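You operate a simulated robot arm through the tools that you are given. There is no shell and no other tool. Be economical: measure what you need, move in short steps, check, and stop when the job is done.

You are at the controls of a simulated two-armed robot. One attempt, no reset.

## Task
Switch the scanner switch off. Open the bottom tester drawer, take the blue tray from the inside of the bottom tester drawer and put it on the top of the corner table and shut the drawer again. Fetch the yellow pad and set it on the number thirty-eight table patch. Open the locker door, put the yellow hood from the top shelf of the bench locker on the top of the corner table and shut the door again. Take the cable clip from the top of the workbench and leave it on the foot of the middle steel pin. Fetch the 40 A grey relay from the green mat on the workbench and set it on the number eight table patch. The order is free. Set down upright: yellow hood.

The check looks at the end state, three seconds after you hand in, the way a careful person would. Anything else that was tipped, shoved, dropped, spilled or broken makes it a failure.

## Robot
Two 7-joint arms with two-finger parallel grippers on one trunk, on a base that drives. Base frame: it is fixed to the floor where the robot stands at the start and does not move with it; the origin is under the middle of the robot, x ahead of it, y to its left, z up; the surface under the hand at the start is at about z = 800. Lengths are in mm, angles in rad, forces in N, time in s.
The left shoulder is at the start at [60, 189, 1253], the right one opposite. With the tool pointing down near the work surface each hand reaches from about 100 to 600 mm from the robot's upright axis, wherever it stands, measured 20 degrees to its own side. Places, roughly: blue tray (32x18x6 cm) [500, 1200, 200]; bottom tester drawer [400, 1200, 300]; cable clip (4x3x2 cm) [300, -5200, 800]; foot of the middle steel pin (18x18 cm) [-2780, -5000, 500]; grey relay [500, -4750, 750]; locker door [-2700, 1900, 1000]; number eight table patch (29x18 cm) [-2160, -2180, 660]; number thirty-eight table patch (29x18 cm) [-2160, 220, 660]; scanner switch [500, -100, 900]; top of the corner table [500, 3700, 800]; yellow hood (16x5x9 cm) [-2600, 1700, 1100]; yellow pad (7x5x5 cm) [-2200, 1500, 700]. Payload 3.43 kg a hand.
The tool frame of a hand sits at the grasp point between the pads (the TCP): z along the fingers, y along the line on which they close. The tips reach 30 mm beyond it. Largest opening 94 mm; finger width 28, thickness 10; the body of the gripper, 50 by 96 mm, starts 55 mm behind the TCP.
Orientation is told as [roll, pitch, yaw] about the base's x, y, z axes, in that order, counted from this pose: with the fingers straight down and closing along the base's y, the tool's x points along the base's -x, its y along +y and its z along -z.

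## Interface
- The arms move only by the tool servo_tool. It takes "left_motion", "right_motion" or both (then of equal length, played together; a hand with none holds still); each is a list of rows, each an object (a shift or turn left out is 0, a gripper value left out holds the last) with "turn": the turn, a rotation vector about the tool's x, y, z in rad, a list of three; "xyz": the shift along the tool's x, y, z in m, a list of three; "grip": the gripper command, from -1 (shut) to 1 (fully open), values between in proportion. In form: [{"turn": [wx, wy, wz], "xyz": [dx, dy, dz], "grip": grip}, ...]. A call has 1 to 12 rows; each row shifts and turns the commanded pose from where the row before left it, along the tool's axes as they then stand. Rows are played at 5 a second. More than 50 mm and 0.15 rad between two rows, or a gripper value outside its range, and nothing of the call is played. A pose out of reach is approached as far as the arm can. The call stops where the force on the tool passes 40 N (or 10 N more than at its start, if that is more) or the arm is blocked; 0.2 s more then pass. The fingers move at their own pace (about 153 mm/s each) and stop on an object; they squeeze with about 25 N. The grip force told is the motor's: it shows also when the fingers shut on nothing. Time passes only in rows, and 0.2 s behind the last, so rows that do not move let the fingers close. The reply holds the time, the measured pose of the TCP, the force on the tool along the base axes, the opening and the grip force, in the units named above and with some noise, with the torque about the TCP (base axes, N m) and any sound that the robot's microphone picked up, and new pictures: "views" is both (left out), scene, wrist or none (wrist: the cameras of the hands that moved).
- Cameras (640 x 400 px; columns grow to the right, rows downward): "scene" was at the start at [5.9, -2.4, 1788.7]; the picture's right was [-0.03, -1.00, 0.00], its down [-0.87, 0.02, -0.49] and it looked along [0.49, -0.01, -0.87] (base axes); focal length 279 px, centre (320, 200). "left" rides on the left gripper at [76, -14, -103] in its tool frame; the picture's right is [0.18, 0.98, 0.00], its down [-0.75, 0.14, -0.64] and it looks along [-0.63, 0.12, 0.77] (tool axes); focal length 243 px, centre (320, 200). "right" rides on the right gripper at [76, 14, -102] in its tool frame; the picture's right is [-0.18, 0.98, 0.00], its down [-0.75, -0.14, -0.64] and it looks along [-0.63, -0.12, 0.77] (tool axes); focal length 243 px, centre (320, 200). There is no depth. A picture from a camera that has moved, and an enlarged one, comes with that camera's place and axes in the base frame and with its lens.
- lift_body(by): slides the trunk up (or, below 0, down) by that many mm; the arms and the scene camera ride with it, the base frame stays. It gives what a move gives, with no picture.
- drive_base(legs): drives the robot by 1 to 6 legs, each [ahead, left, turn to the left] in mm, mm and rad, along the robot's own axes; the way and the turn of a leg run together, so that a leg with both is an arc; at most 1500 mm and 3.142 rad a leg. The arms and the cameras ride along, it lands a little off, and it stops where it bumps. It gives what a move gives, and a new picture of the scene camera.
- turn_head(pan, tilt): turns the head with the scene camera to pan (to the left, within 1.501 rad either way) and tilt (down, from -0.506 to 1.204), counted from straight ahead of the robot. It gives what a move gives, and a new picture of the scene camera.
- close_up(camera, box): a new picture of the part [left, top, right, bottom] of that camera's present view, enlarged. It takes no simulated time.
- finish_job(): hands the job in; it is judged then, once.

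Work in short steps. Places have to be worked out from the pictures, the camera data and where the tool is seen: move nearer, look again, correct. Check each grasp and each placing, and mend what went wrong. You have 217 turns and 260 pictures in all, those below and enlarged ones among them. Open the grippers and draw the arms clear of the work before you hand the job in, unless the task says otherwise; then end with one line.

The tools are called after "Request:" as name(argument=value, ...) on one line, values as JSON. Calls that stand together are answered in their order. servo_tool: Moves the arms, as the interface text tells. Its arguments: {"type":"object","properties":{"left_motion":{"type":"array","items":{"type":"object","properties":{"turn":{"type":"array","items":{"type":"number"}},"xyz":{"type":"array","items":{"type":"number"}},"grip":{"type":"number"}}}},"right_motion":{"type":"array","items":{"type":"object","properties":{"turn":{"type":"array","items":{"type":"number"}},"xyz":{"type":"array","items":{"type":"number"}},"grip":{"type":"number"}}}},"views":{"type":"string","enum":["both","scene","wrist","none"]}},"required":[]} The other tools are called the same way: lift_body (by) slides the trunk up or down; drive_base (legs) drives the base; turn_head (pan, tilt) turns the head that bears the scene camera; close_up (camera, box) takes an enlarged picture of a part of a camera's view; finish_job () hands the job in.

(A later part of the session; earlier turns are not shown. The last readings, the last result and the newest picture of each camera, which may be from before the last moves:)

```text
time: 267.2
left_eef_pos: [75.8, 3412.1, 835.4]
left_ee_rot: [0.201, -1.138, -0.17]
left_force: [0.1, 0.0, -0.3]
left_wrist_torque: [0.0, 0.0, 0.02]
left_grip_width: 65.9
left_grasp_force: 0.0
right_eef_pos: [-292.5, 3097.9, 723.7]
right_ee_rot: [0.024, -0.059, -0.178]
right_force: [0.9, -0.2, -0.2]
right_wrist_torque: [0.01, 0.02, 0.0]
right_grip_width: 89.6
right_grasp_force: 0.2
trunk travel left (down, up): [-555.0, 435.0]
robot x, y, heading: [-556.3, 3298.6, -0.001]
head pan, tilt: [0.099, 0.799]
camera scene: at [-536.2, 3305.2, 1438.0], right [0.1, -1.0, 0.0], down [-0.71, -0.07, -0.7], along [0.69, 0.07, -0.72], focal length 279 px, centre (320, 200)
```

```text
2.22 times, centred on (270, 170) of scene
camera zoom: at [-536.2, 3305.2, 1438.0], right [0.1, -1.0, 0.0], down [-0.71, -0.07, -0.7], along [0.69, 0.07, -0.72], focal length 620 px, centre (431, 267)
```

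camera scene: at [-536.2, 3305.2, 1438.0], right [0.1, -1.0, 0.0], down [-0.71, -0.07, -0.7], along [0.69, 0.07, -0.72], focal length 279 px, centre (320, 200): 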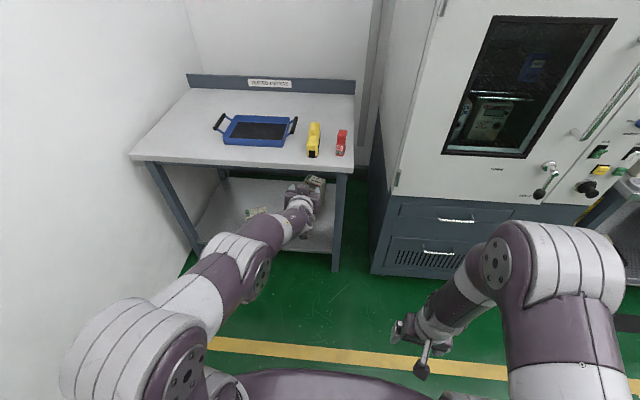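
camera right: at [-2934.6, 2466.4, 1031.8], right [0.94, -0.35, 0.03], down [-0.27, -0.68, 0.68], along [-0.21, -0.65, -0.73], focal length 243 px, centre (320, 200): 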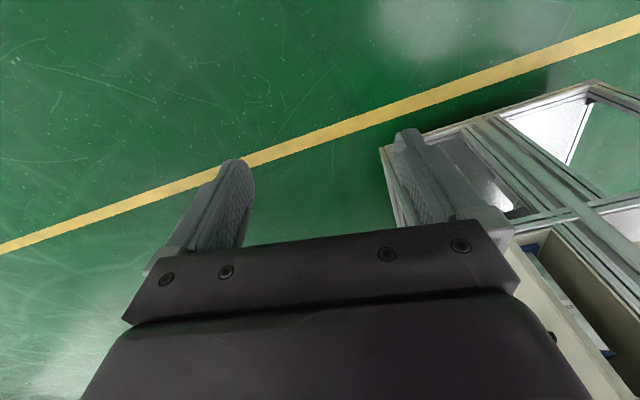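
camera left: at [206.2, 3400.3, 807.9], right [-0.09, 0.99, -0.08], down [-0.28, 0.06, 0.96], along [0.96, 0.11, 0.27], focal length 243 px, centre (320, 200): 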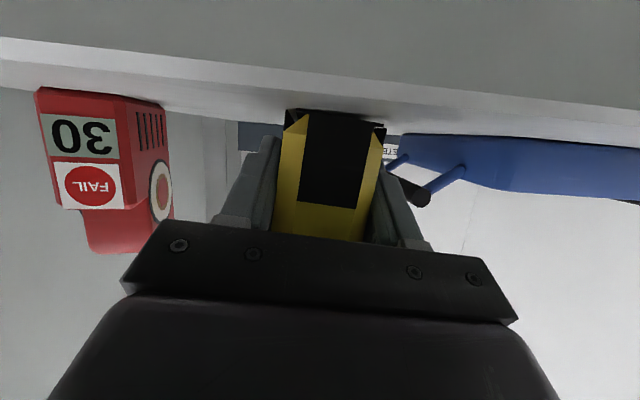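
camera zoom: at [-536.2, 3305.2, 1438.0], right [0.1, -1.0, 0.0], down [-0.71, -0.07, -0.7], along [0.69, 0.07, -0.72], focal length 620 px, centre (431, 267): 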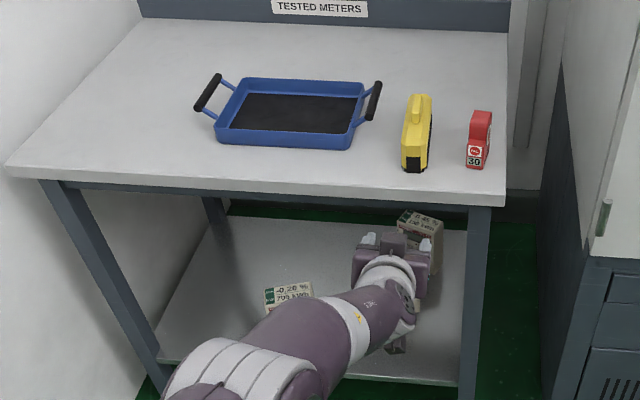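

The hood stands upright between the tray and red block. Now return to shut the locker door: raise the trunk, close the left gripper, and drive to its outer side.

Request:
lift_body(by=285)

Request:
servo_tool(left_motion=[{"grip": -1}, {}, {}], views="none")

Request:
drive_base(legs=[[0, 0, -1.571], [0, -1300, 0], [400, -1150, 0]])

Request:
turn_head(pan=0.2, tilt=0.5)

```text
time: 270.1
left_eef_pos: [77.5, 3412.5, 1118.7]
left_ee_rot: [0.201, -1.136, -0.17]
left_force: [-0.2, -0.8, 0.4]
left_wrist_torque: [0.01, 0.01, -0.03]
left_grip_width: 65.8
left_grasp_force: 0.1
right_eef_pos: [-291.2, 3098.1, 1008.6]
right_ee_rot: [0.022, -0.061, -0.18]
right_force: [0.9, 0.1, 0.0]
right_wrist_torque: [-0.02, 0.08, -0.01]
right_grip_width: 89.3
right_grasp_force: 0.0
trunk travel left (down, up): [-840.0, 150.0]
robot x, y, heading: [-555.3, 3296.2, -0.009]
head pan, tilt: [0.099, 0.799]
```

```text
time: 270.9
left_eef_pos: [78.2, 3412.5, 1118.1]
left_ee_rot: [0.201, -1.137, -0.168]
left_force: [-0.4, 0.7, -0.8]
left_wrist_torque: [0.01, -0.01, 0.0]
left_grip_width: 0.0
left_grasp_force: 24.9
right_eef_pos: [-292.6, 3098.2, 1008.7]
right_ee_rot: [0.022, -0.059, -0.179]
right_force: [-0.6, -0.1, 0.3]
right_wrist_torque: [0.02, 0.04, 0.01]
right_grip_width: 89.3
right_grasp_force: 0.1
trunk travel left (down, up): [-840.0, 150.0]
robot x, y, heading: [-555.9, 3300.0, -0.006]
head pan, tilt: [0.099, 0.799]
```

```text
time: 286.8
left_eef_pos: [-2811.0, 2189.7, 1118.4]
left_ee_rot: [0.2, -1.137, -1.674]
left_force: [0.1, -0.6, -0.1]
left_wrist_torque: [0.03, -0.01, -0.01]
left_grip_width: 0.0
left_grasp_force: 24.3
right_eef_pos: [-3150.5, 2538.2, 1009.2]
right_ee_rot: [0.021, -0.06, -1.683]
right_force: [-0.8, -0.9, 0.5]
right_wrist_torque: [-0.01, -0.01, 0.0]
right_grip_width: 89.3
right_grasp_force: 0.0
trunk travel left (down, up): [-840.0, 150.0]
robot x, y, heading: [-2968.7, 2814.9, -1.51]
head pan, tilt: [0.099, 0.799]
camera scene: at [-2958.3, 2794.7, 1723.0], right [-0.99, -0.16, 0.0], down [-0.11, 0.71, -0.7], along [0.11, -0.69, -0.72], focal length 279 px, centre (320, 200)
```

scene: 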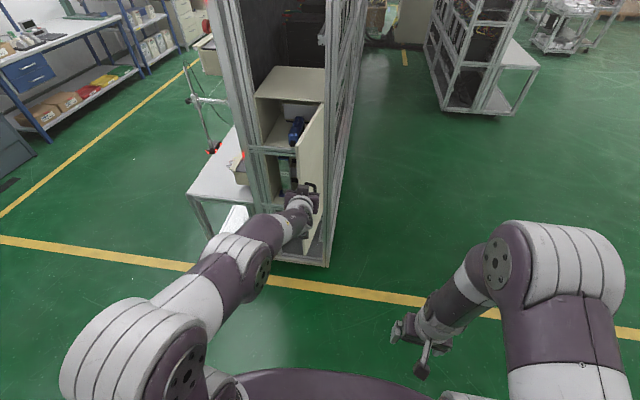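

```text
time: 287.6
left_eef_pos: [-2812.2, 2190.2, 1117.9]
left_ee_rot: [0.203, -1.137, -1.674]
left_force: [0.5, 0.5, 0.1]
left_wrist_torque: [-0.02, -0.02, 0.01]
left_grip_width: 0.0
left_grasp_force: 24.9
right_eef_pos: [-3149.5, 2539.3, 1008.4]
right_ee_rot: [0.022, -0.058, -1.684]
right_force: [-0.1, 0.3, -0.2]
right_wrist_torque: [0.01, 0.0, 0.0]
right_grip_width: 89.1
right_grasp_force: 0.1
trunk travel left (down, up): [-840.0, 150.0]
robot x, y, heading: [-2969.4, 2812.9, -1.511]
head pan, tilt: [0.201, 0.499]
camera scene: at [-2948.0, 2786.3, 1748.9], right [-0.97, -0.26, 0.0], down [-0.12, 0.46, -0.88], along [0.23, -0.85, -0.48], focal length 279 px, centre (320, 200)
```

scene: 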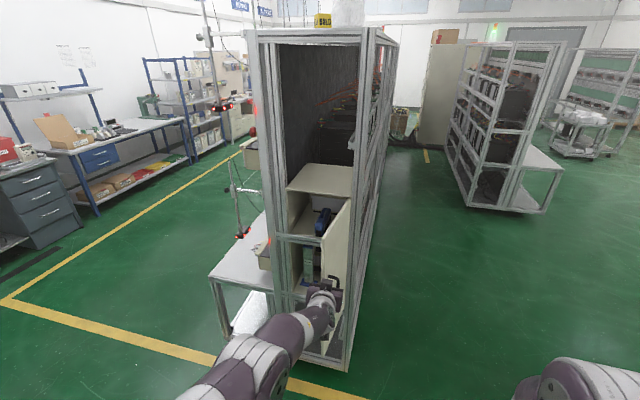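

Correct heading and bring the closed left hand to the outer side of the door.

Request:
drive_base(legs=[[0, -5, -0.06], [118, 0, 0]])

```text
time: 289.3
left_eef_pos: [-2855.0, 2063.9, 1120.1]
left_ee_rot: [0.203, -1.137, -1.737]
left_force: [-0.2, 0.2, 0.7]
left_wrist_torque: [0.0, 0.04, -0.04]
left_grip_width: 0.0
left_grasp_force: 25.4
right_eef_pos: [-3170.7, 2432.4, 1008.7]
right_ee_rot: [0.022, -0.059, -1.745]
right_force: [-0.1, -0.4, -0.5]
right_wrist_torque: [0.07, 0.0, -0.02]
right_grip_width: 89.4
right_grasp_force: 0.0
trunk travel left (down, up): [-840.0, 150.0]
robot x, y, heading: [-2970.7, 2698.6, -1.573]
head pan, tilt: [0.201, 0.499]
camera scene: at [-2955.0, 2667.2, 1749.0], right [-0.98, -0.2, 0.0], down [-0.1, 0.47, -0.88], along [0.18, -0.86, -0.48], focal length 279 px, centre (320, 200)
```

scene: 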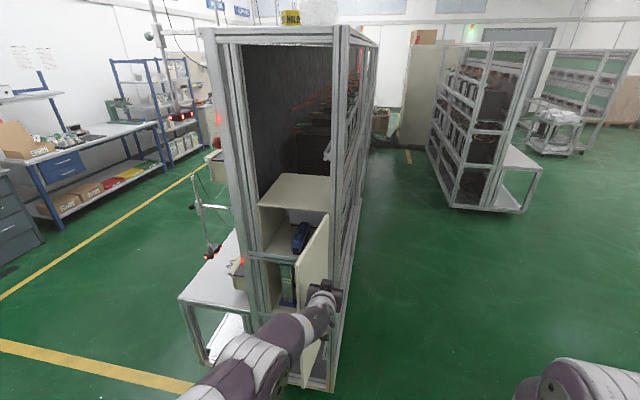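

Hand is on the outer side. Sweep left and forward to swing the door shut.

Request:
drive_base(legs=[[27, 132, 0], [69, 77, 0]])

```text
time: 291.4
left_eef_pos: [-2643.7, 1968.6, 1119.1]
left_ee_rot: [0.201, -1.136, -1.737]
left_force: [0.7, -0.3, 0.2]
left_wrist_torque: [0.0, -0.01, 0.03]
left_grip_width: 0.0
left_grasp_force: 24.8
right_eef_pos: [-2960.1, 2335.9, 1009.7]
right_ee_rot: [0.021, -0.06, -1.746]
right_force: [0.5, -0.4, -0.2]
right_wrist_torque: [0.08, 0.03, -0.02]
right_grip_width: 89.1
right_grasp_force: 0.0
trunk travel left (down, up): [-840.0, 150.0]
robot x, y, heading: [-2760.9, 2596.9, -1.573]
head pan, tilt: [0.201, 0.499]
camera scene: at [-2741.9, 2570.6, 1749.0], right [-0.98, -0.2, 0.0], down [-0.1, 0.47, -0.88], along [0.17, -0.86, -0.48], focal length 279 px, centre (320, 200)
```

scene: 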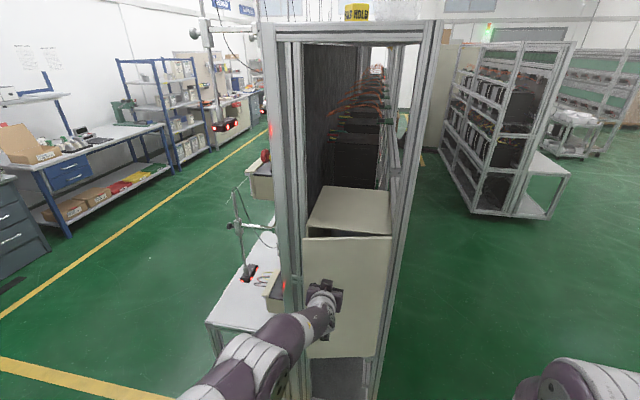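

Nearly shut. Push the last bit forward.

Request:
drive_base(legs=[[90, 20, 0]])

Request:
close_up(camera="scene", box=[240, 150, 420, 390])

```text
time: 292.5
left_eef_pos: [-2625.8, 1892.4, 1115.5]
left_ee_rot: [0.2, -1.127, -1.738]
left_force: [0.1, -0.5, -0.2]
left_wrist_torque: [0.01, 0.01, -0.02]
left_grip_width: 0.4
left_grasp_force: 24.8
right_eef_pos: [-2941.9, 2256.1, 1009.0]
right_ee_rot: [0.019, -0.06, -1.744]
right_force: [0.2, 0.2, 0.1]
right_wrist_torque: [0.03, -0.01, -0.03]
right_grip_width: 89.4
right_grasp_force: 0.0
trunk travel left (down, up): [-840.0, 150.0]
robot x, y, heading: [-2745.2, 2525.5, -1.571]
head pan, tilt: [0.201, 0.499]
stopped in leg 1: the force on the tool passed its limit at 424 N (the readings are from after the stop); the commanded pose is now the measured one
camera scene: at [-2724.1, 2492.5, 1748.9], right [-0.98, -0.2, 0.0], down [-0.1, 0.47, -0.88], along [0.18, -0.86, -0.48], focal length 279 px, centre (320, 200)
```

scene: 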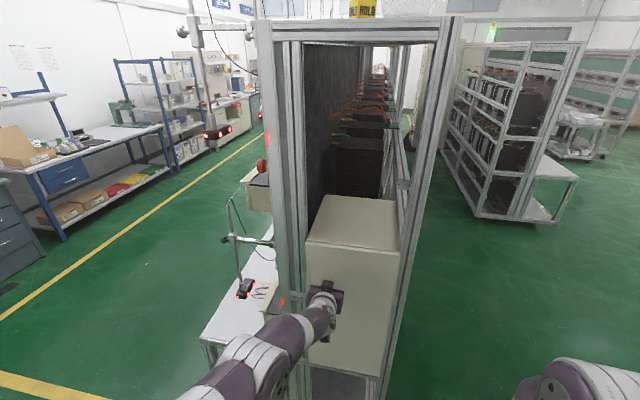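

```text
1.67 times, centred on (330, 270) of scene
camera zoom: at [-2724.1, 2492.5, 1748.9], right [-0.98, -0.2, 0.0], down [-0.1, 0.47, -0.88], along [0.18, -0.86, -0.48], focal length 465 px, centre (303, 83)
```

zoom: 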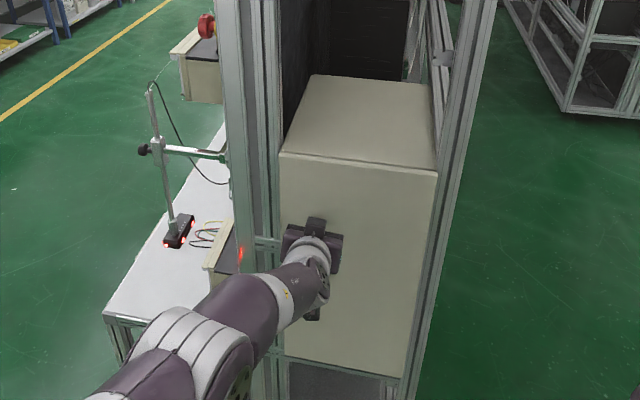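

The door is shut. Back away and straighten the left hand to point down.

Request:
drive_base(legs=[[-400, 0, 0], [0, 1400, 0], [0, 450, 0]])

Request:
servo_tool(left_motion=[{"turn": [0, 0.13, 0]}, {"turn": [0, 0.13, 0]}, {"turn": [0, 0.13, 0]}, {"turn": [0, 0.13, 0]}, {"turn": [0, 0.13, 0]}, {"turn": [0, 0.13, 0]}, {"turn": [0, 0.13, 0]}, {"turn": [0, 0.13, 0]}, {"turn": [0, 0.1, 0]}, {}], views="none")

Request:
turn_head(pan=0.0, tilt=0.35)

```text
time: 304.1
left_eef_pos: [-722.1, 2281.8, 1116.3]
left_ee_rot: [0.203, -1.13, -1.746]
left_force: [-0.2, -0.4, 0.0]
left_wrist_torque: [0.0, 0.04, 0.0]
left_grip_width: 0.0
left_grasp_force: 24.9
right_eef_pos: [-1033.9, 2647.6, 1009.0]
right_ee_rot: [0.022, -0.06, -1.749]
right_force: [0.4, 0.5, -0.8]
right_wrist_torque: [0.02, 0.0, 0.02]
right_grip_width: 89.3
right_grasp_force: 0.0
trunk travel left (down, up): [-840.0, 150.0]
robot x, y, heading: [-836.3, 2910.7, -1.571]
head pan, tilt: [0.201, 0.499]
camera scene: at [-816.9, 2882.9, 1749.0], right [-0.98, -0.2, 0.0], down [-0.09, 0.47, -0.88], along [0.17, -0.86, -0.48], focal length 279 px, centre (320, 200)
```

scene: 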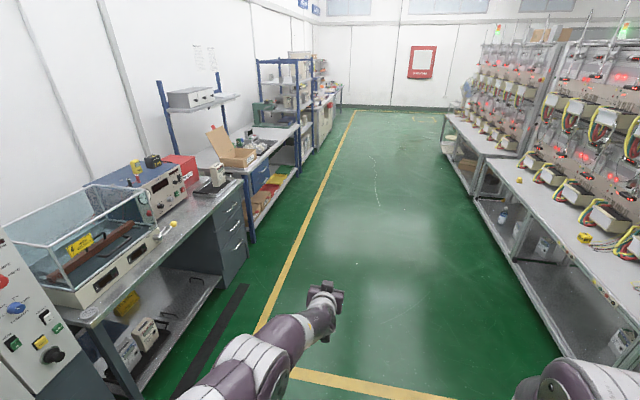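

```text
time: 306.3
left_eef_pos: [-711.2, 2339.8, 1085.4]
left_ee_rot: [0.084, 0.001, -1.561]
left_force: [-0.5, 0.1, -0.5]
left_wrist_torque: [0.04, 0.01, 0.04]
left_grip_width: 0.3
left_grasp_force: 24.5
left hand out of reach, approached as far as the arm can: row 8, 9
right_eef_pos: [-1034.9, 2647.3, 1009.0]
right_ee_rot: [0.024, -0.058, -1.748]
right_force: [-0.5, -0.2, -0.9]
right_wrist_torque: [0.02, -0.03, 0.03]
right_grip_width: 89.2
right_grasp_force: 0.1
trunk travel left (down, up): [-840.0, 150.0]
robot x, y, heading: [-834.5, 2911.1, -1.575]
head pan, tilt: [0.201, 0.499]
```

```text
time: 307.1
left_eef_pos: [-710.4, 2338.0, 1085.7]
left_ee_rot: [0.083, -0.002, -1.562]
left_force: [-0.2, -0.9, -0.3]
left_wrist_torque: [0.04, 0.01, 0.01]
left_grip_width: 0.0
left_grasp_force: 25.1
right_eef_pos: [-1033.4, 2647.6, 1009.3]
right_ee_rot: [0.022, -0.062, -1.749]
right_force: [-0.6, -0.1, 1.2]
right_wrist_torque: [-0.02, -0.01, 0.03]
right_grip_width: 89.5
right_grasp_force: 0.0
trunk travel left (down, up): [-840.0, 150.0]
robot x, y, heading: [-835.0, 2914.3, -1.57]
head pan, tilt: [0.0, 0.351]
camera scene: at [-834.3, 2878.9, 1762.6], right [-1.0, 0.0, 0.0], down [0.0, 0.34, -0.94], along [0.0, -0.94, -0.34], focal length 279 px, centre (320, 200)
```

scene: 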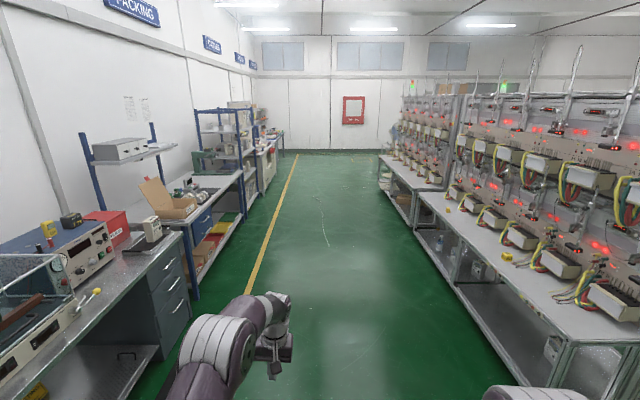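

The aisle is clear. Draw the left hand in and drive down the aisle toward −y.

Request:
servo_tool(left_motion=[{"xyz": [0.045, 0, 0], "grip": 1}, {"xyz": [0.045, 0, 0]}, {"xyz": [0.045, 0, 0]}, {"xyz": [0.035, 0, 0]}, {}], views="none")

Request:
drive_base(legs=[[1480, 0, 0], [1480, 0, 0], [1480, 0, 0], [1480, 0, 0]])

Request:
turn_head(pan=0.0, tilt=0.45)

```text
time: 308.2
left_eef_pos: [-710.8, 2505.2, 1087.1]
left_ee_rot: [0.086, 0.005, -1.561]
left_force: [0.3, -0.3, -0.4]
left_wrist_torque: [0.02, 0.02, -0.01]
left_grip_width: 94.4
left_grasp_force: 0.1
right_eef_pos: [-1033.7, 2647.1, 1008.7]
right_ee_rot: [0.023, -0.059, -1.748]
right_force: [-0.3, 0.4, 0.5]
right_wrist_torque: [-0.04, 0.0, -0.03]
right_grip_width: 89.3
right_grasp_force: 0.1
trunk travel left (down, up): [-840.0, 150.0]
robot x, y, heading: [-834.8, 2909.3, -1.574]
head pan, tilt: [0.0, 0.351]
```

```text
time: 336.4
left_eef_pos: [-1042.0, -3405.2, 1086.7]
left_ee_rot: [0.085, 0.004, -1.618]
left_force: [-1.1, -0.8, 0.7]
left_wrist_torque: [0.01, -0.02, -0.01]
left_grip_width: 94.0
left_grasp_force: 0.0
right_eef_pos: [-1356.7, -3245.8, 1008.9]
right_ee_rot: [0.022, -0.06, -1.804]
right_force: [0.5, -0.4, 0.6]
right_wrist_torque: [-0.02, 0.0, -0.01]
right_grip_width: 89.6
right_grasp_force: 0.0
trunk travel left (down, up): [-840.0, 150.0]
robot x, y, heading: [-1142.8, -2989.4, -1.632]
head pan, tilt: [0.0, 0.351]
camera scene: at [-1144.3, -3025.8, 1762.7], right [-1.0, 0.06, 0.0], down [0.02, 0.34, -0.94], along [-0.06, -0.94, -0.34], focal length 279 px, centre (320, 200)
```

scene: 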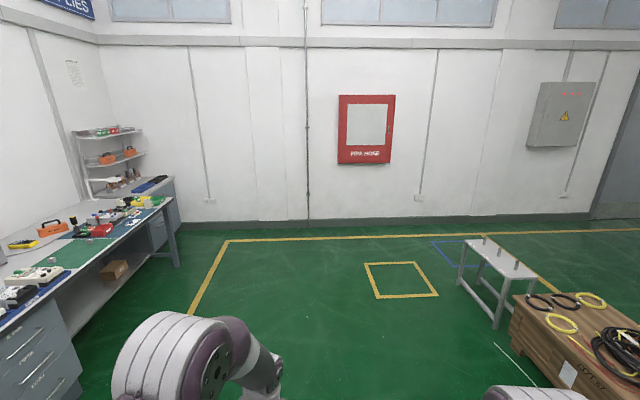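

```text
time: 337.1
left_eef_pos: [-1042.1, -3405.0, 1086.9]
left_ee_rot: [0.086, 0.003, -1.619]
left_force: [0.0, 0.5, -0.3]
left_wrist_torque: [-0.01, 0.03, -0.01]
left_grip_width: 94.1
left_grasp_force: 0.0
right_eef_pos: [-1356.1, -3246.1, 1009.3]
right_ee_rot: [0.024, -0.06, -1.804]
right_force: [-0.1, 0.3, 1.0]
right_wrist_torque: [0.02, -0.01, 0.0]
right_grip_width: 89.3
right_grasp_force: 0.0
trunk travel left (down, up): [-840.0, 150.0]
robot x, y, heading: [-1140.9, -2993.4, -1.631]
head pan, tilt: [0.0, 0.45]
camera scene: at [-1144.3, -3025.1, 1753.5], right [-1.0, 0.06, 0.0], down [0.03, 0.43, -0.9], along [-0.05, -0.9, -0.44], focal length 279 px, centre (320, 200)
```

scene: 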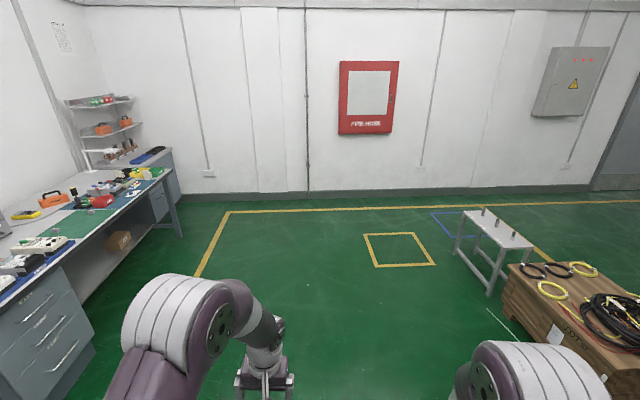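

A workbench with a green mat is on the left, a small table with three pins on the right. Zoom both.

Request:
close_up(camera="scene", box=[0, 140, 180, 290])

Request:
close_up(camera="scene", box=[430, 190, 560, 310])

```text
2.67 times, centred on (90, 215) of scene
camera zoom: at [-1144.3, -3025.1, 1753.5], right [-1.0, 0.06, 0.0], down [0.03, 0.43, -0.9], along [-0.05, -0.9, -0.44], focal length 744 px, centre (933, 160)
```

zoom: 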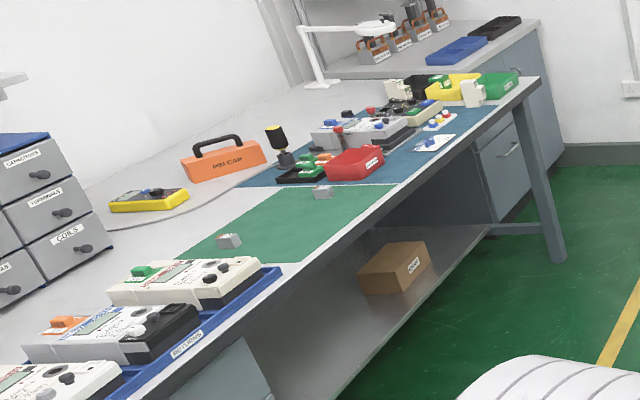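

```text
3.33 times, centred on (495, 250) of scene
camera zoom: at [-1144.3, -3025.1, 1753.5], right [-1.0, 0.06, 0.0], down [0.03, 0.43, -0.9], along [-0.05, -0.9, -0.44], focal length 930 px, centre (-263, 33)
```

zoom: 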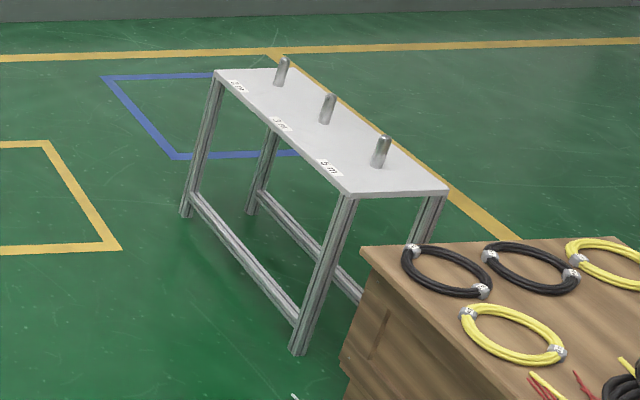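

The green mat has two grey relays. Drive to face the workbench (+x) there.

Request:
drive_base(legs=[[0, 0, 0.06], [1450, 0, 0], [450, 550, 0], [0, 0, 1.571]])

Request:
turn_head(pan=0.0, tilt=0.6)

```text
time: 352.1
left_eef_pos: [-207.1, -4768.4, 1086.3]
left_ee_rot: [0.087, 0.004, 0.033]
left_force: [0.3, 0.6, 0.4]
left_wrist_torque: [0.0, -0.01, 0.01]
left_grip_width: 94.1
left_grasp_force: 0.1
right_eef_pos: [-341.3, -5094.3, 1010.1]
right_ee_rot: [0.023, -0.061, -0.155]
right_force: [0.4, 0.4, -0.5]
right_wrist_torque: [0.01, 0.01, -0.02]
right_grip_width: 89.3
right_grasp_force: 0.0
trunk travel left (down, up): [-840.0, 150.0]
robot x, y, heading: [-613.1, -4901.4, 0.022]
head pan, tilt: [0.0, 0.45]
camera scene: at [-578.4, -4901.6, 1753.4], right [0.02, -1.0, 0.0], down [-0.44, -0.01, -0.9], along [0.9, 0.02, -0.44], focal length 279 px, centre (320, 200)
```

scene: 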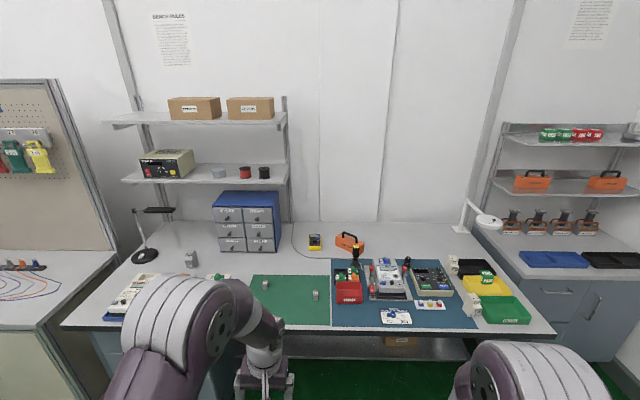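

```text
time: 352.8
left_eef_pos: [-206.3, -4768.6, 1087.9]
left_ee_rot: [0.084, 0.004, 0.033]
left_force: [-0.9, -0.6, -0.3]
left_wrist_torque: [0.03, 0.01, -0.02]
left_grip_width: 94.0
left_grasp_force: 0.1
right_eef_pos: [-339.8, -5094.6, 1008.7]
right_ee_rot: [0.022, -0.06, -0.153]
right_force: [0.4, -0.2, 0.3]
right_wrist_torque: [-0.01, 0.03, -0.01]
right_grip_width: 89.1
right_grasp_force: 0.1
trunk travel left (down, up): [-840.0, 150.0]
robot x, y, heading: [-612.2, -4899.0, 0.026]
head pan, tilt: [0.0, 0.6]
camera scene: at [-582.0, -4901.6, 1739.9], right [0.02, -1.0, 0.0], down [-0.56, -0.01, -0.83], along [0.83, 0.02, -0.56], focal length 279 px, centre (320, 200)
```

scene: 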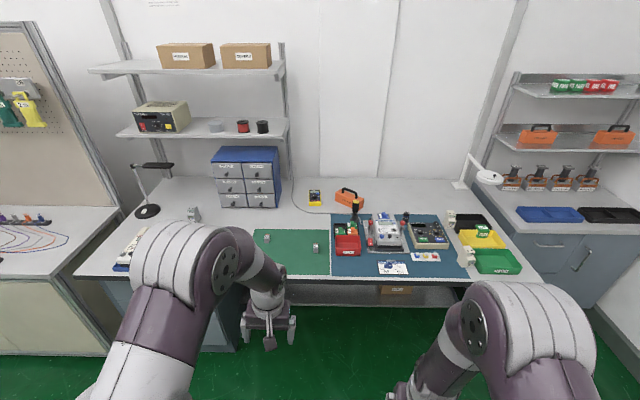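

Request:
close_up(camera="scene", box=[240, 210, 400, 310])

Request:
close_up(camera="scene", box=[360, 200, 520, 300])

```text
4.00 times, centred on (320, 260) of scene
camera zoom: at [-582.0, -4901.6, 1739.9], right [0.02, -1.0, 0.0], down [-0.56, -0.01, -0.83], along [0.83, 0.02, -0.56], focal length 1116 px, centre (320, -40)
```

zoom: 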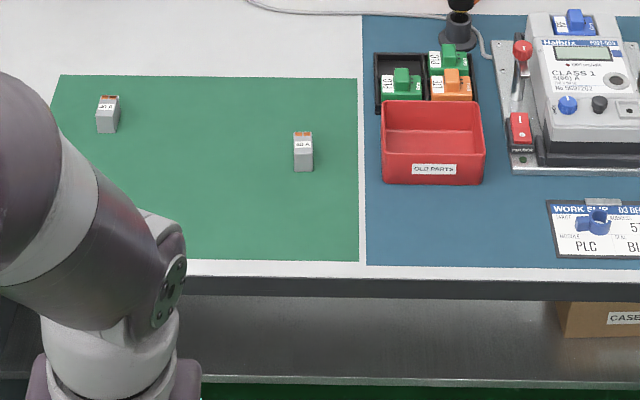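

```text
4.00 times, centred on (440, 250) of scene
camera zoom: at [-582.0, -4901.6, 1739.9], right [0.02, -1.0, 0.0], down [-0.56, -0.01, -0.83], along [0.83, 0.02, -0.56], focal length 1116 px, centre (-160, 0)
```

zoom: 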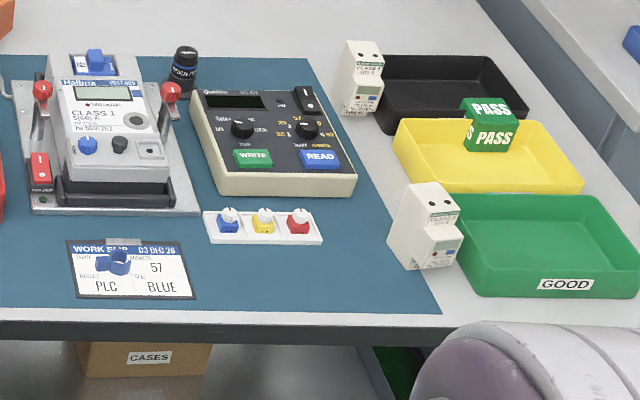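

Request:
close_up(camera="scene", box=[258, 226, 274, 246])

Request:
close_up(camera="scene", box=[308, 236, 324, 256])

```text
16.00 times, centred on (266, 236) of scene
camera zoom: at [-582.0, -4901.6, 1739.9], right [0.02, -1.0, 0.0], down [-0.56, -0.01, -0.83], along [0.83, 0.02, -0.56], focal length 4465 px, centre (1184, -376)
```

zoom: 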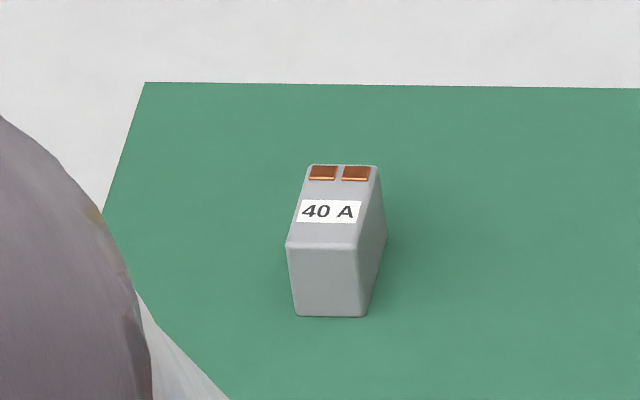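

```text
16.00 times, centred on (316, 246) of scene
camera zoom: at [-582.0, -4901.6, 1739.9], right [0.02, -1.0, 0.0], down [-0.56, -0.01, -0.83], along [0.83, 0.02, -0.56], focal length 4465 px, centre (384, -536)
```

zoom: 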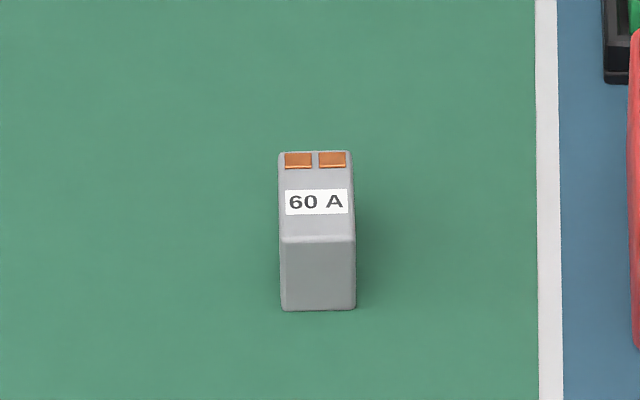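

The left one is the 40 A relay, near [461, −4609]; the blue clip lies on the work slip near [294, −5185]. Drive up so the left hand can take the relay.

Request:
drive_base(legs=[[0, 0, -0.024], [545, 145, 0]])

Request:
servo_tool(left_motion=[{"turn": [0.085, 0, 0], "xyz": [-0.03, 0, 0.02]}, {"xyz": [-0.035, 0.0, 0.03]}, {}], views="wrist")

```text
time: 356.3
left_eef_pos: [336.0, -4629.2, 1086.0]
left_ee_rot: [0.085, 0.003, 0.012]
left_force: [-0.4, -0.4, -0.4]
left_wrist_torque: [-0.01, -0.02, 0.0]
left_grip_width: 94.1
left_grasp_force: 0.1
right_eef_pos: [193.6, -4952.8, 1009.1]
right_ee_rot: [0.023, -0.063, -0.174]
right_force: [-0.4, -0.1, -0.1]
right_wrist_torque: [0.02, 0.0, -0.02]
right_grip_width: 89.3
right_grasp_force: 0.2
trunk travel left (down, up): [-840.0, 150.0]
robot x, y, heading: [-70.5, -4752.1, 0.001]
head pan, tilt: [0.0, 0.6]
camera scene: at [-42.7, -4754.4, 1739.9], right [0.0, -1.0, 0.0], down [-0.56, 0.0, -0.83], along [0.83, 0.0, -0.56], focal length 279 px, centre (320, 200)
```

scene: 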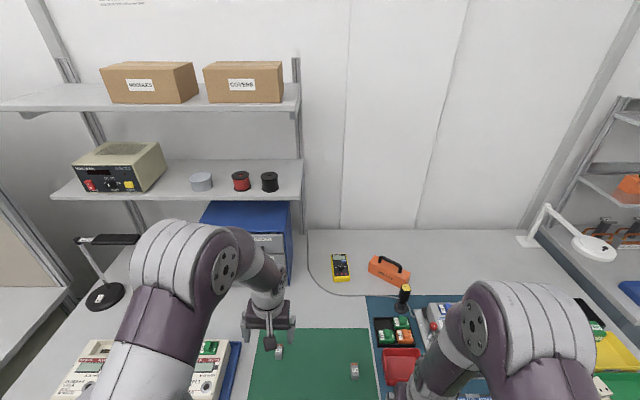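

```text
time: 357.1
left_eef_pos: [397.9, -4626.6, 1036.0]
left_ee_rot: [0.0, 0.004, 0.011]
left_force: [-0.5, -0.3, 0.2]
left_wrist_torque: [0.02, 0.0, -0.02]
left_grip_width: 94.0
left_grasp_force: 0.2
right_eef_pos: [194.0, -4951.6, 1009.3]
right_ee_rot: [0.022, -0.06, -0.175]
right_force: [0.2, -0.5, -0.7]
right_wrist_torque: [0.0, -0.03, 0.04]
right_grip_width: 89.2
right_grasp_force: 0.0
trunk travel left (down, up): [-840.0, 150.0]
robot x, y, heading: [-69.6, -4753.9, 0.0]
head pan, tilt: [0.0, 0.6]
camera left: at [323.1, -4643.2, 1139.8], right [-0.2, 0.98, 0.0], down [0.75, 0.15, 0.64], along [0.63, 0.13, -0.77], focal length 243 px, centre (320, 200)
```

left: 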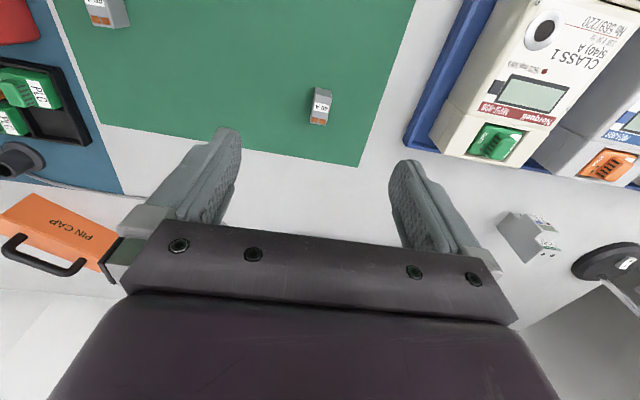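

Request:
servo_tool(left_motion=[{"xyz": [-0.0115, 0.0025, 0.045]}, {"xyz": [-0.0115, 0.0025, 0.045]}, {"xyz": [-0.0115, 0.0025, 0.04]}, {}], views="wrist")

```text
time: 358.1
left_eef_pos: [436.0, -4620.1, 908.3]
left_ee_rot: [0.0, 0.004, 0.011]
left_force: [-1.5, 0.1, 0.1]
left_wrist_torque: [0.03, -0.03, -0.01]
left_grip_width: 93.9
left_grasp_force: 0.0
right_eef_pos: [195.2, -4953.3, 1008.1]
right_ee_rot: [0.022, -0.061, -0.175]
right_force: [0.4, 0.0, 0.0]
right_wrist_torque: [0.04, -0.01, 0.0]
right_grip_width: 89.4
right_grasp_force: 0.1
trunk travel left (down, up): [-840.0, 150.0]
robot x, y, heading: [-72.6, -4757.1, 0.002]
head pan, tilt: [0.0, 0.6]
camera left: at [361.0, -4635.8, 1010.9], right [-0.2, 0.98, 0.0], down [0.75, 0.15, 0.64], along [0.63, 0.13, -0.77], focal length 243 px, centre (320, 200)
```

left: 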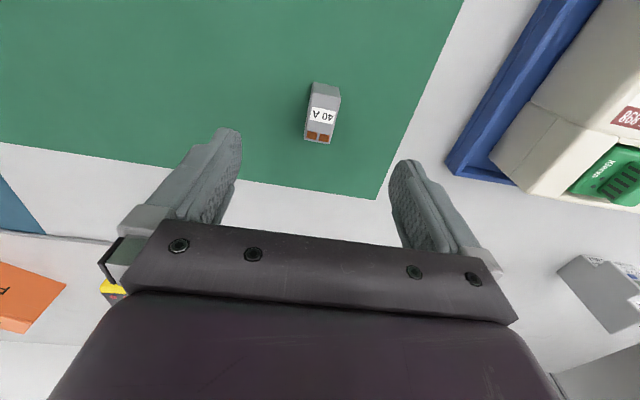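

Request:
servo_tool(left_motion=[{"xyz": [0.004, 0.001, 0.03], "grip": 0.3}, {"xyz": [0, 0, 0.03]}, {}], views="wrist")

```text
time: 358.9
left_eef_pos: [430.2, -4619.0, 844.6]
left_ee_rot: [0.001, 0.003, 0.013]
left_force: [0.9, -0.2, 0.5]
left_wrist_torque: [0.03, 0.0, -0.02]
left_grip_width: 60.9
left_grasp_force: 0.0
right_eef_pos: [194.4, -4952.0, 1008.8]
right_ee_rot: [0.023, -0.063, -0.174]
right_force: [-0.1, 0.6, 0.1]
right_wrist_torque: [0.03, 0.03, -0.04]
right_grip_width: 89.3
right_grasp_force: 0.1
trunk travel left (down, up): [-840.0, 150.0]
robot x, y, heading: [-70.1, -4754.4, 0.004]
head pan, tilt: [0.0, 0.6]
camera left: at [354.9, -4635.1, 950.0], right [-0.2, 0.98, 0.0], down [0.75, 0.15, 0.64], along [0.63, 0.13, -0.77], focal length 243 px, centre (320, 200)
```

left: 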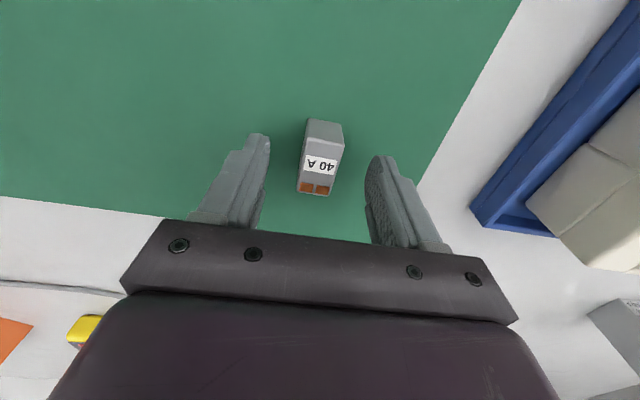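

Request:
servo_tool(left_motion=[{"xyz": [0, 0, 0.007]}, {"xyz": [0, 0, 0.004]}, {"xyz": [0, 0, 0.003]}, {}], views="wrist")

```text
time: 359.9
left_eef_pos: [430.6, -4618.4, 832.9]
left_ee_rot: [0.0, 0.004, 0.011]
left_force: [0.4, -0.5, 0.1]
left_wrist_torque: [-0.04, 0.01, 0.01]
left_grip_width: 61.1
left_grasp_force: 0.0
right_eef_pos: [194.8, -4950.7, 1009.4]
right_ee_rot: [0.023, -0.061, -0.175]
right_force: [1.1, -0.2, -0.1]
right_wrist_torque: [0.02, 0.02, -0.02]
right_grip_width: 89.4
right_grasp_force: 0.1
trunk travel left (down, up): [-840.0, 150.0]
robot x, y, heading: [-71.9, -4756.4, 0.0]
head pan, tilt: [0.0, 0.6]
camera left: at [355.2, -4633.9, 935.4], right [-0.2, 0.98, 0.0], down [0.75, 0.15, 0.64], along [0.63, 0.13, -0.77], focal length 243 px, centre (320, 200)
```

left: 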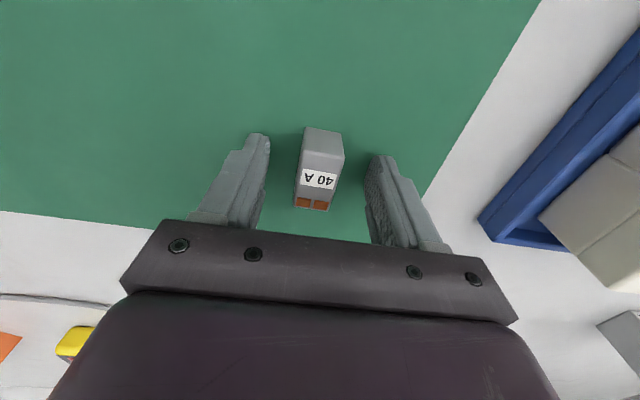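

Request:
servo_tool(left_motion=[{"xyz": [0, 0, 0.003]}, {"xyz": [0, 0, 0.003]}, {"xyz": [0, 0, 0.003]}, {"xyz": [0, 0, 0.003]}, {}], views="wrist")

```text
time: 360.7
left_eef_pos: [429.5, -4617.5, 830.8]
left_ee_rot: [-0.002, -0.002, 0.012]
left_force: [-13.8, -1.0, 29.0]
left_wrist_torque: [-1.02, 0.77, -0.25]
left_grip_width: 61.2
left_grasp_force: 1.0
right_eef_pos: [190.8, -4952.2, 1008.7]
right_ee_rot: [0.022, -0.065, -0.175]
right_force: [0.1, 0.1, -0.5]
right_wrist_torque: [-0.04, 0.04, -0.02]
right_grip_width: 89.5
right_grasp_force: 0.1
trunk travel left (down, up): [-840.0, 150.0]
robot x, y, heading: [-67.9, -4754.7, 0.006]
head pan, tilt: [0.0, 0.6]
stopped in row 3 (left hand): the force on the tool passed its limit at 43 N (the readings are from after the stop); the commanded pose is now the measured one
camera left: at [354.2, -4633.3, 932.7], right [-0.2, 0.98, 0.0], down [0.75, 0.15, 0.64], along [0.63, 0.13, -0.77], focal length 243 px, centre (320, 200)
```

left: 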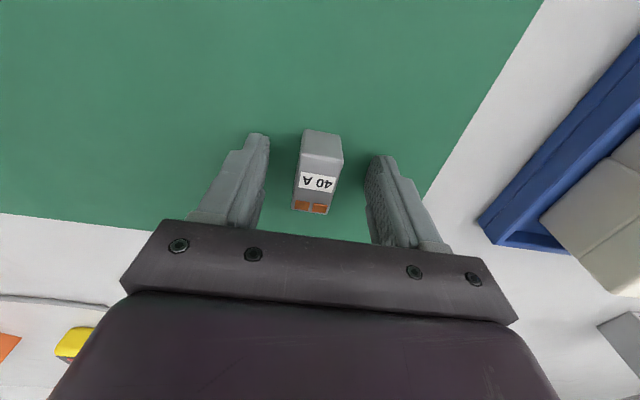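

Tips reached the mat at TCP z≈831. Raise 4 mm and close on the relay.

Request:
servo_tool(left_motion=[{"xyz": [0, 0, -0.004]}, {"grip": -1}, {}, {}, {"xyz": [0, 0, -0.03]}, {"xyz": [0, 0, -0.04]}, {"xyz": [0, 0, -0.04]}, {}], views="wrist")

```text
time: 362.5
left_eef_pos: [433.3, -4621.3, 942.5]
left_ee_rot: [0.002, 0.002, 0.011]
left_force: [0.2, 0.5, -0.6]
left_wrist_torque: [0.0, 0.01, 0.03]
left_grip_width: 25.5
left_grasp_force: 25.1
right_eef_pos: [195.6, -4952.3, 1007.7]
right_ee_rot: [0.021, -0.06, -0.172]
right_force: [0.6, 1.2, -0.2]
right_wrist_torque: [0.03, -0.01, -0.02]
right_grip_width: 89.5
right_grasp_force: 0.1
trunk travel left (down, up): [-840.0, 150.0]
robot x, y, heading: [-69.0, -4750.9, 0.001]
head pan, tilt: [0.0, 0.6]
camera left: at [357.9, -4636.5, 1045.3], right [-0.2, 0.98, 0.0], down [0.75, 0.15, 0.64], along [0.63, 0.13, -0.77], focal length 243 px, centre (320, 200)
```

left: 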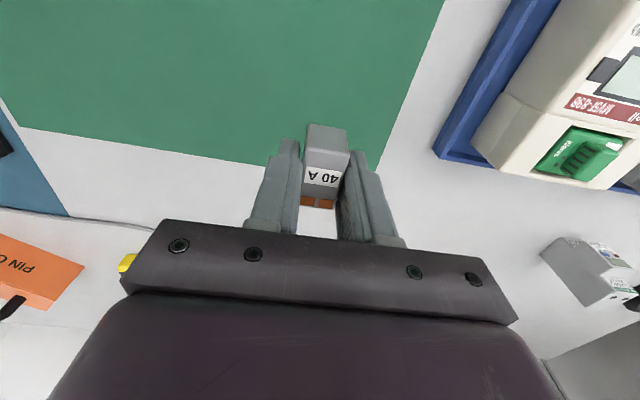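

Relay held. Raise and retract the left hand, straighten the right, and shift right for the clip.

Request:
servo_tool(left_motion=[{"xyz": [0.02, 0, -0.04]}, {"xyz": [0.03, 0, -0.035]}, {"xyz": [0.03, 0, -0.035]}, {"xyz": [0.03, 0, -0.02]}], right_motion=[{"turn": [0, 0.03, -0.085]}, {"turn": [0, 0.03, -0.085]}, {"xyz": [-0.03, 0.01, 0]}, {"xyz": [-0.02, 0.01, 0]}], views="none")

Request:
drive_base(legs=[[-20, -290, 0]])

Request:
servo_tool(right_motion=[{}], views="wrist")

```text
time: 363.5
left_eef_pos: [323.2, -4619.3, 1072.8]
left_ee_rot: [0.0, 0.002, 0.011]
left_force: [0.1, 0.2, 0.9]
left_wrist_torque: [0.03, 0.0, 0.0]
left_grip_width: 25.5
left_grasp_force: 24.9
right_eef_pos: [245.2, -4933.5, 1010.9]
right_ee_rot: [0.016, -0.007, -0.004]
right_force: [-0.6, 0.2, 0.0]
right_wrist_torque: [-0.01, -0.04, 0.0]
right_grip_width: 89.4
right_grasp_force: 0.1
trunk travel left (down, up): [-840.0, 150.0]
robot x, y, heading: [-71.6, -4754.5, 0.004]
head pan, tilt: [0.0, 0.6]
```

```text
time: 365.5
left_eef_pos: [305.5, -4906.8, 1071.1]
left_ee_rot: [0.0, -0.002, 0.006]
left_force: [0.6, -0.7, -0.9]
left_wrist_torque: [-0.01, -0.03, 0.03]
left_grip_width: 25.6
left_grasp_force: 25.2
right_eef_pos: [224.3, -5218.9, 1011.1]
right_ee_rot: [0.016, -0.004, -0.009]
right_force: [0.5, 0.7, 0.5]
right_wrist_torque: [-0.01, 0.0, -0.03]
right_grip_width: 89.1
right_grasp_force: 0.0
trunk travel left (down, up): [-840.0, 150.0]
robot x, y, heading: [-92.8, -5040.1, -0.007]
head pan, tilt: [0.0, 0.6]
camera scene: at [-62.3, -5037.4, 1739.9], right [-0.01, -1.0, 0.0], down [-0.57, 0.0, -0.82], along [0.82, -0.01, -0.57], focal length 279 px, centre (320, 200)
```

scene: 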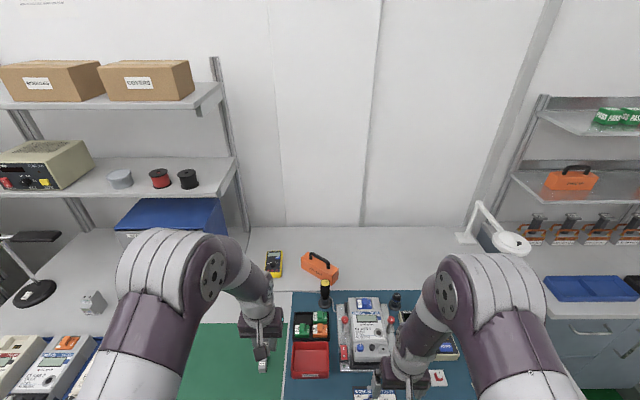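

```text
time: 365.9
left_eef_pos: [304.8, -4906.3, 1071.4]
left_ee_rot: [0.001, 0.0, 0.004]
left_force: [0.4, -0.2, -0.8]
left_wrist_torque: [-0.02, 0.02, 0.0]
left_grip_width: 25.7
left_grasp_force: 25.5
right_eef_pos: [224.4, -5218.7, 1011.5]
right_ee_rot: [0.016, -0.004, -0.01]
right_force: [0.4, 0.8, 0.1]
right_wrist_torque: [0.0, 0.0, 0.0]
right_grip_width: 89.2
right_grasp_force: 0.1
trunk travel left (down, up): [-840.0, 150.0]
robot x, y, heading: [-88.0, -5037.0, -0.006]
head pan, tilt: [0.0, 0.6]
camera right: at [148.6, -5206.2, 1112.9], right [0.19, 0.98, 0.02], down [0.75, -0.16, 0.64], along [0.63, -0.11, -0.77], focal length 243 px, centre (320, 200)
```

right: 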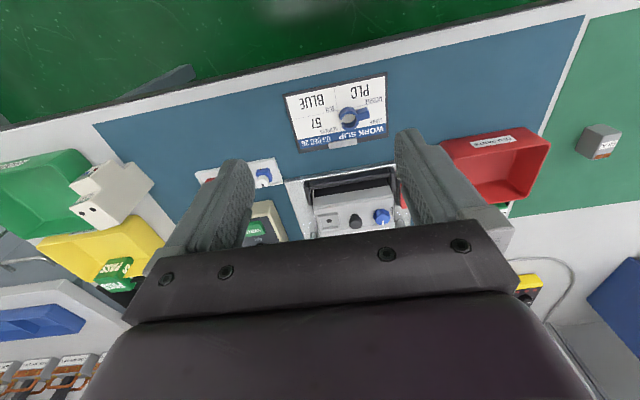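

Request:
close_up(camera="right", box=[270, 60, 420, 160])

```text
4.00 times, centred on (345, 110) of right
camera zoom: at [148.6, -5206.2, 1112.9], right [0.19, 0.98, 0.02], down [0.75, -0.16, 0.64], along [0.63, -0.11, -0.77], focal length 970 px, centre (220, 560)
```

zoom: 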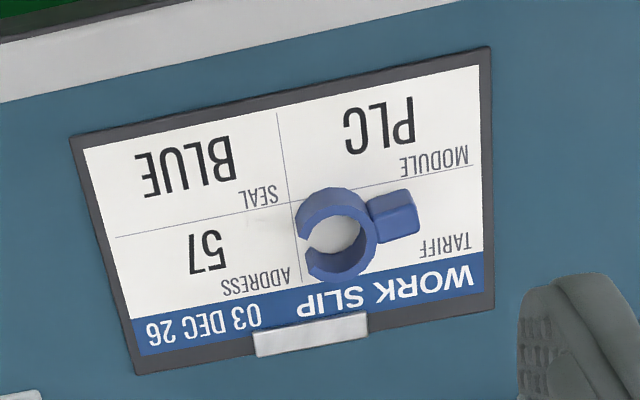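

The blue C-clip is centred near [274, −5181] with its tab toward +y. Move above it and align the fingers with its long axis.

Request:
servo_tool(right_motion=[{"xyz": [-0.0165, 0.0124, 0.036]}, {"xyz": [-0.0165, 0.0124, 0.036]}, {"xyz": [-0.0165, 0.0124, 0.036]}, {"turn": [0, 0, -0.09], "grip": 0.5}, {"turn": [0, 0, -0.09]}, {}], views="wrist")

```text
time: 367.3
left_eef_pos: [305.3, -4907.3, 1071.5]
left_ee_rot: [0.0, 0.001, 0.006]
left_force: [-0.1, -0.8, -0.3]
left_wrist_torque: [0.0, -0.03, 0.01]
left_grip_width: 25.6
left_grasp_force: 24.9
right_eef_pos: [274.6, -5180.7, 902.5]
right_ee_rot: [0.016, -0.007, 0.171]
right_force: [-0.3, 0.1, 0.3]
right_wrist_torque: [0.01, 0.01, 0.01]
right_grip_width: 70.5
right_grasp_force: 0.0
trunk travel left (down, up): [-840.0, 150.0]
robot x, y, heading: [-93.9, -5037.4, -0.007]
head pan, tilt: [0.0, 0.6]
camera right: at [197.3, -5181.8, 1004.6], right [0.01, 1.0, 0.02], down [0.76, -0.02, 0.64], along [0.64, 0.0, -0.76], focal length 243 px, centre (320, 200)
```

right: 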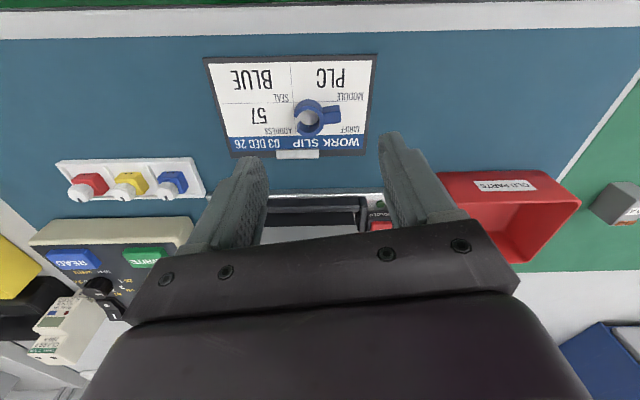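

Request:
servo_tool(right_motion=[{"xyz": [0.002, -0.003, 0.03]}, {"xyz": [0, 0, 0.025]}, {}], views="wrist")

```text
time: 368.1
left_eef_pos: [304.1, -4907.4, 1071.1]
left_ee_rot: [0.001, -0.001, 0.006]
left_force: [-1.0, 0.0, -0.4]
left_wrist_torque: [0.01, 0.02, -0.01]
left_grip_width: 25.6
left_grasp_force: 24.8
right_eef_pos: [271.4, -5182.4, 846.6]
right_ee_rot: [0.016, -0.007, 0.172]
right_force: [-1.2, 0.8, -0.2]
right_wrist_torque: [0.01, -0.01, -0.01]
right_grip_width: 70.6
right_grasp_force: 0.2
trunk travel left (down, up): [-840.0, 150.0]
robot x, y, heading: [-91.9, -5038.4, -0.003]
head pan, tilt: [0.0, 0.6]
camera right: at [193.8, -5184.0, 948.2], right [0.01, 1.0, 0.02], down [0.76, -0.02, 0.65], along [0.65, 0.0, -0.76], focal length 243 px, centre (320, 200)
```

right: 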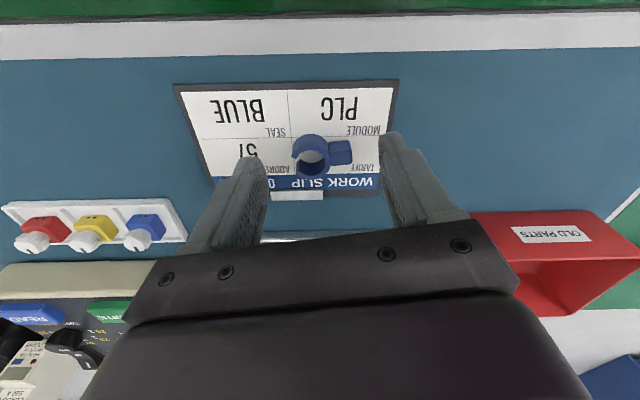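

Request:
servo_tool(right_motion=[{"xyz": [-0.001, 0, 0.005]}, {"xyz": [0, 0, 0.003]}, {"grip": -1}, {}, {}, {}], views="wrist")

```text
time: 369.5
left_eef_pos: [304.7, -4907.7, 1071.6]
left_ee_rot: [0.001, 0.0, 0.005]
left_force: [-0.1, 0.3, -0.5]
left_wrist_torque: [-0.01, 0.02, 0.0]
left_grip_width: 25.7
left_grasp_force: 24.6
right_eef_pos: [275.1, -5182.5, 838.4]
right_ee_rot: [0.015, -0.008, 0.172]
right_force: [-0.7, -0.5, -0.3]
right_wrist_torque: [0.01, 0.0, 0.0]
right_grip_width: 34.3
right_grasp_force: 24.9
trunk travel left (down, up): [-840.0, 150.0]
robot x, y, heading: [-96.3, -5040.9, -0.006]
head pan, tilt: [0.0, 0.6]
camera right: at [197.4, -5184.0, 941.2], right [0.01, 1.0, 0.02], down [0.76, -0.02, 0.64], along [0.64, 0.0, -0.76], focal length 243 px, centre (320, 200)
```

right: 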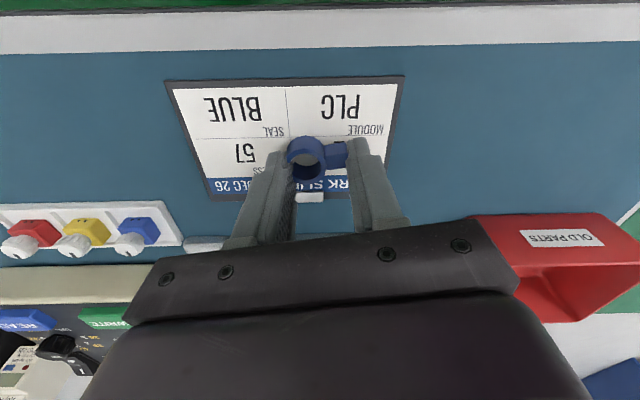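

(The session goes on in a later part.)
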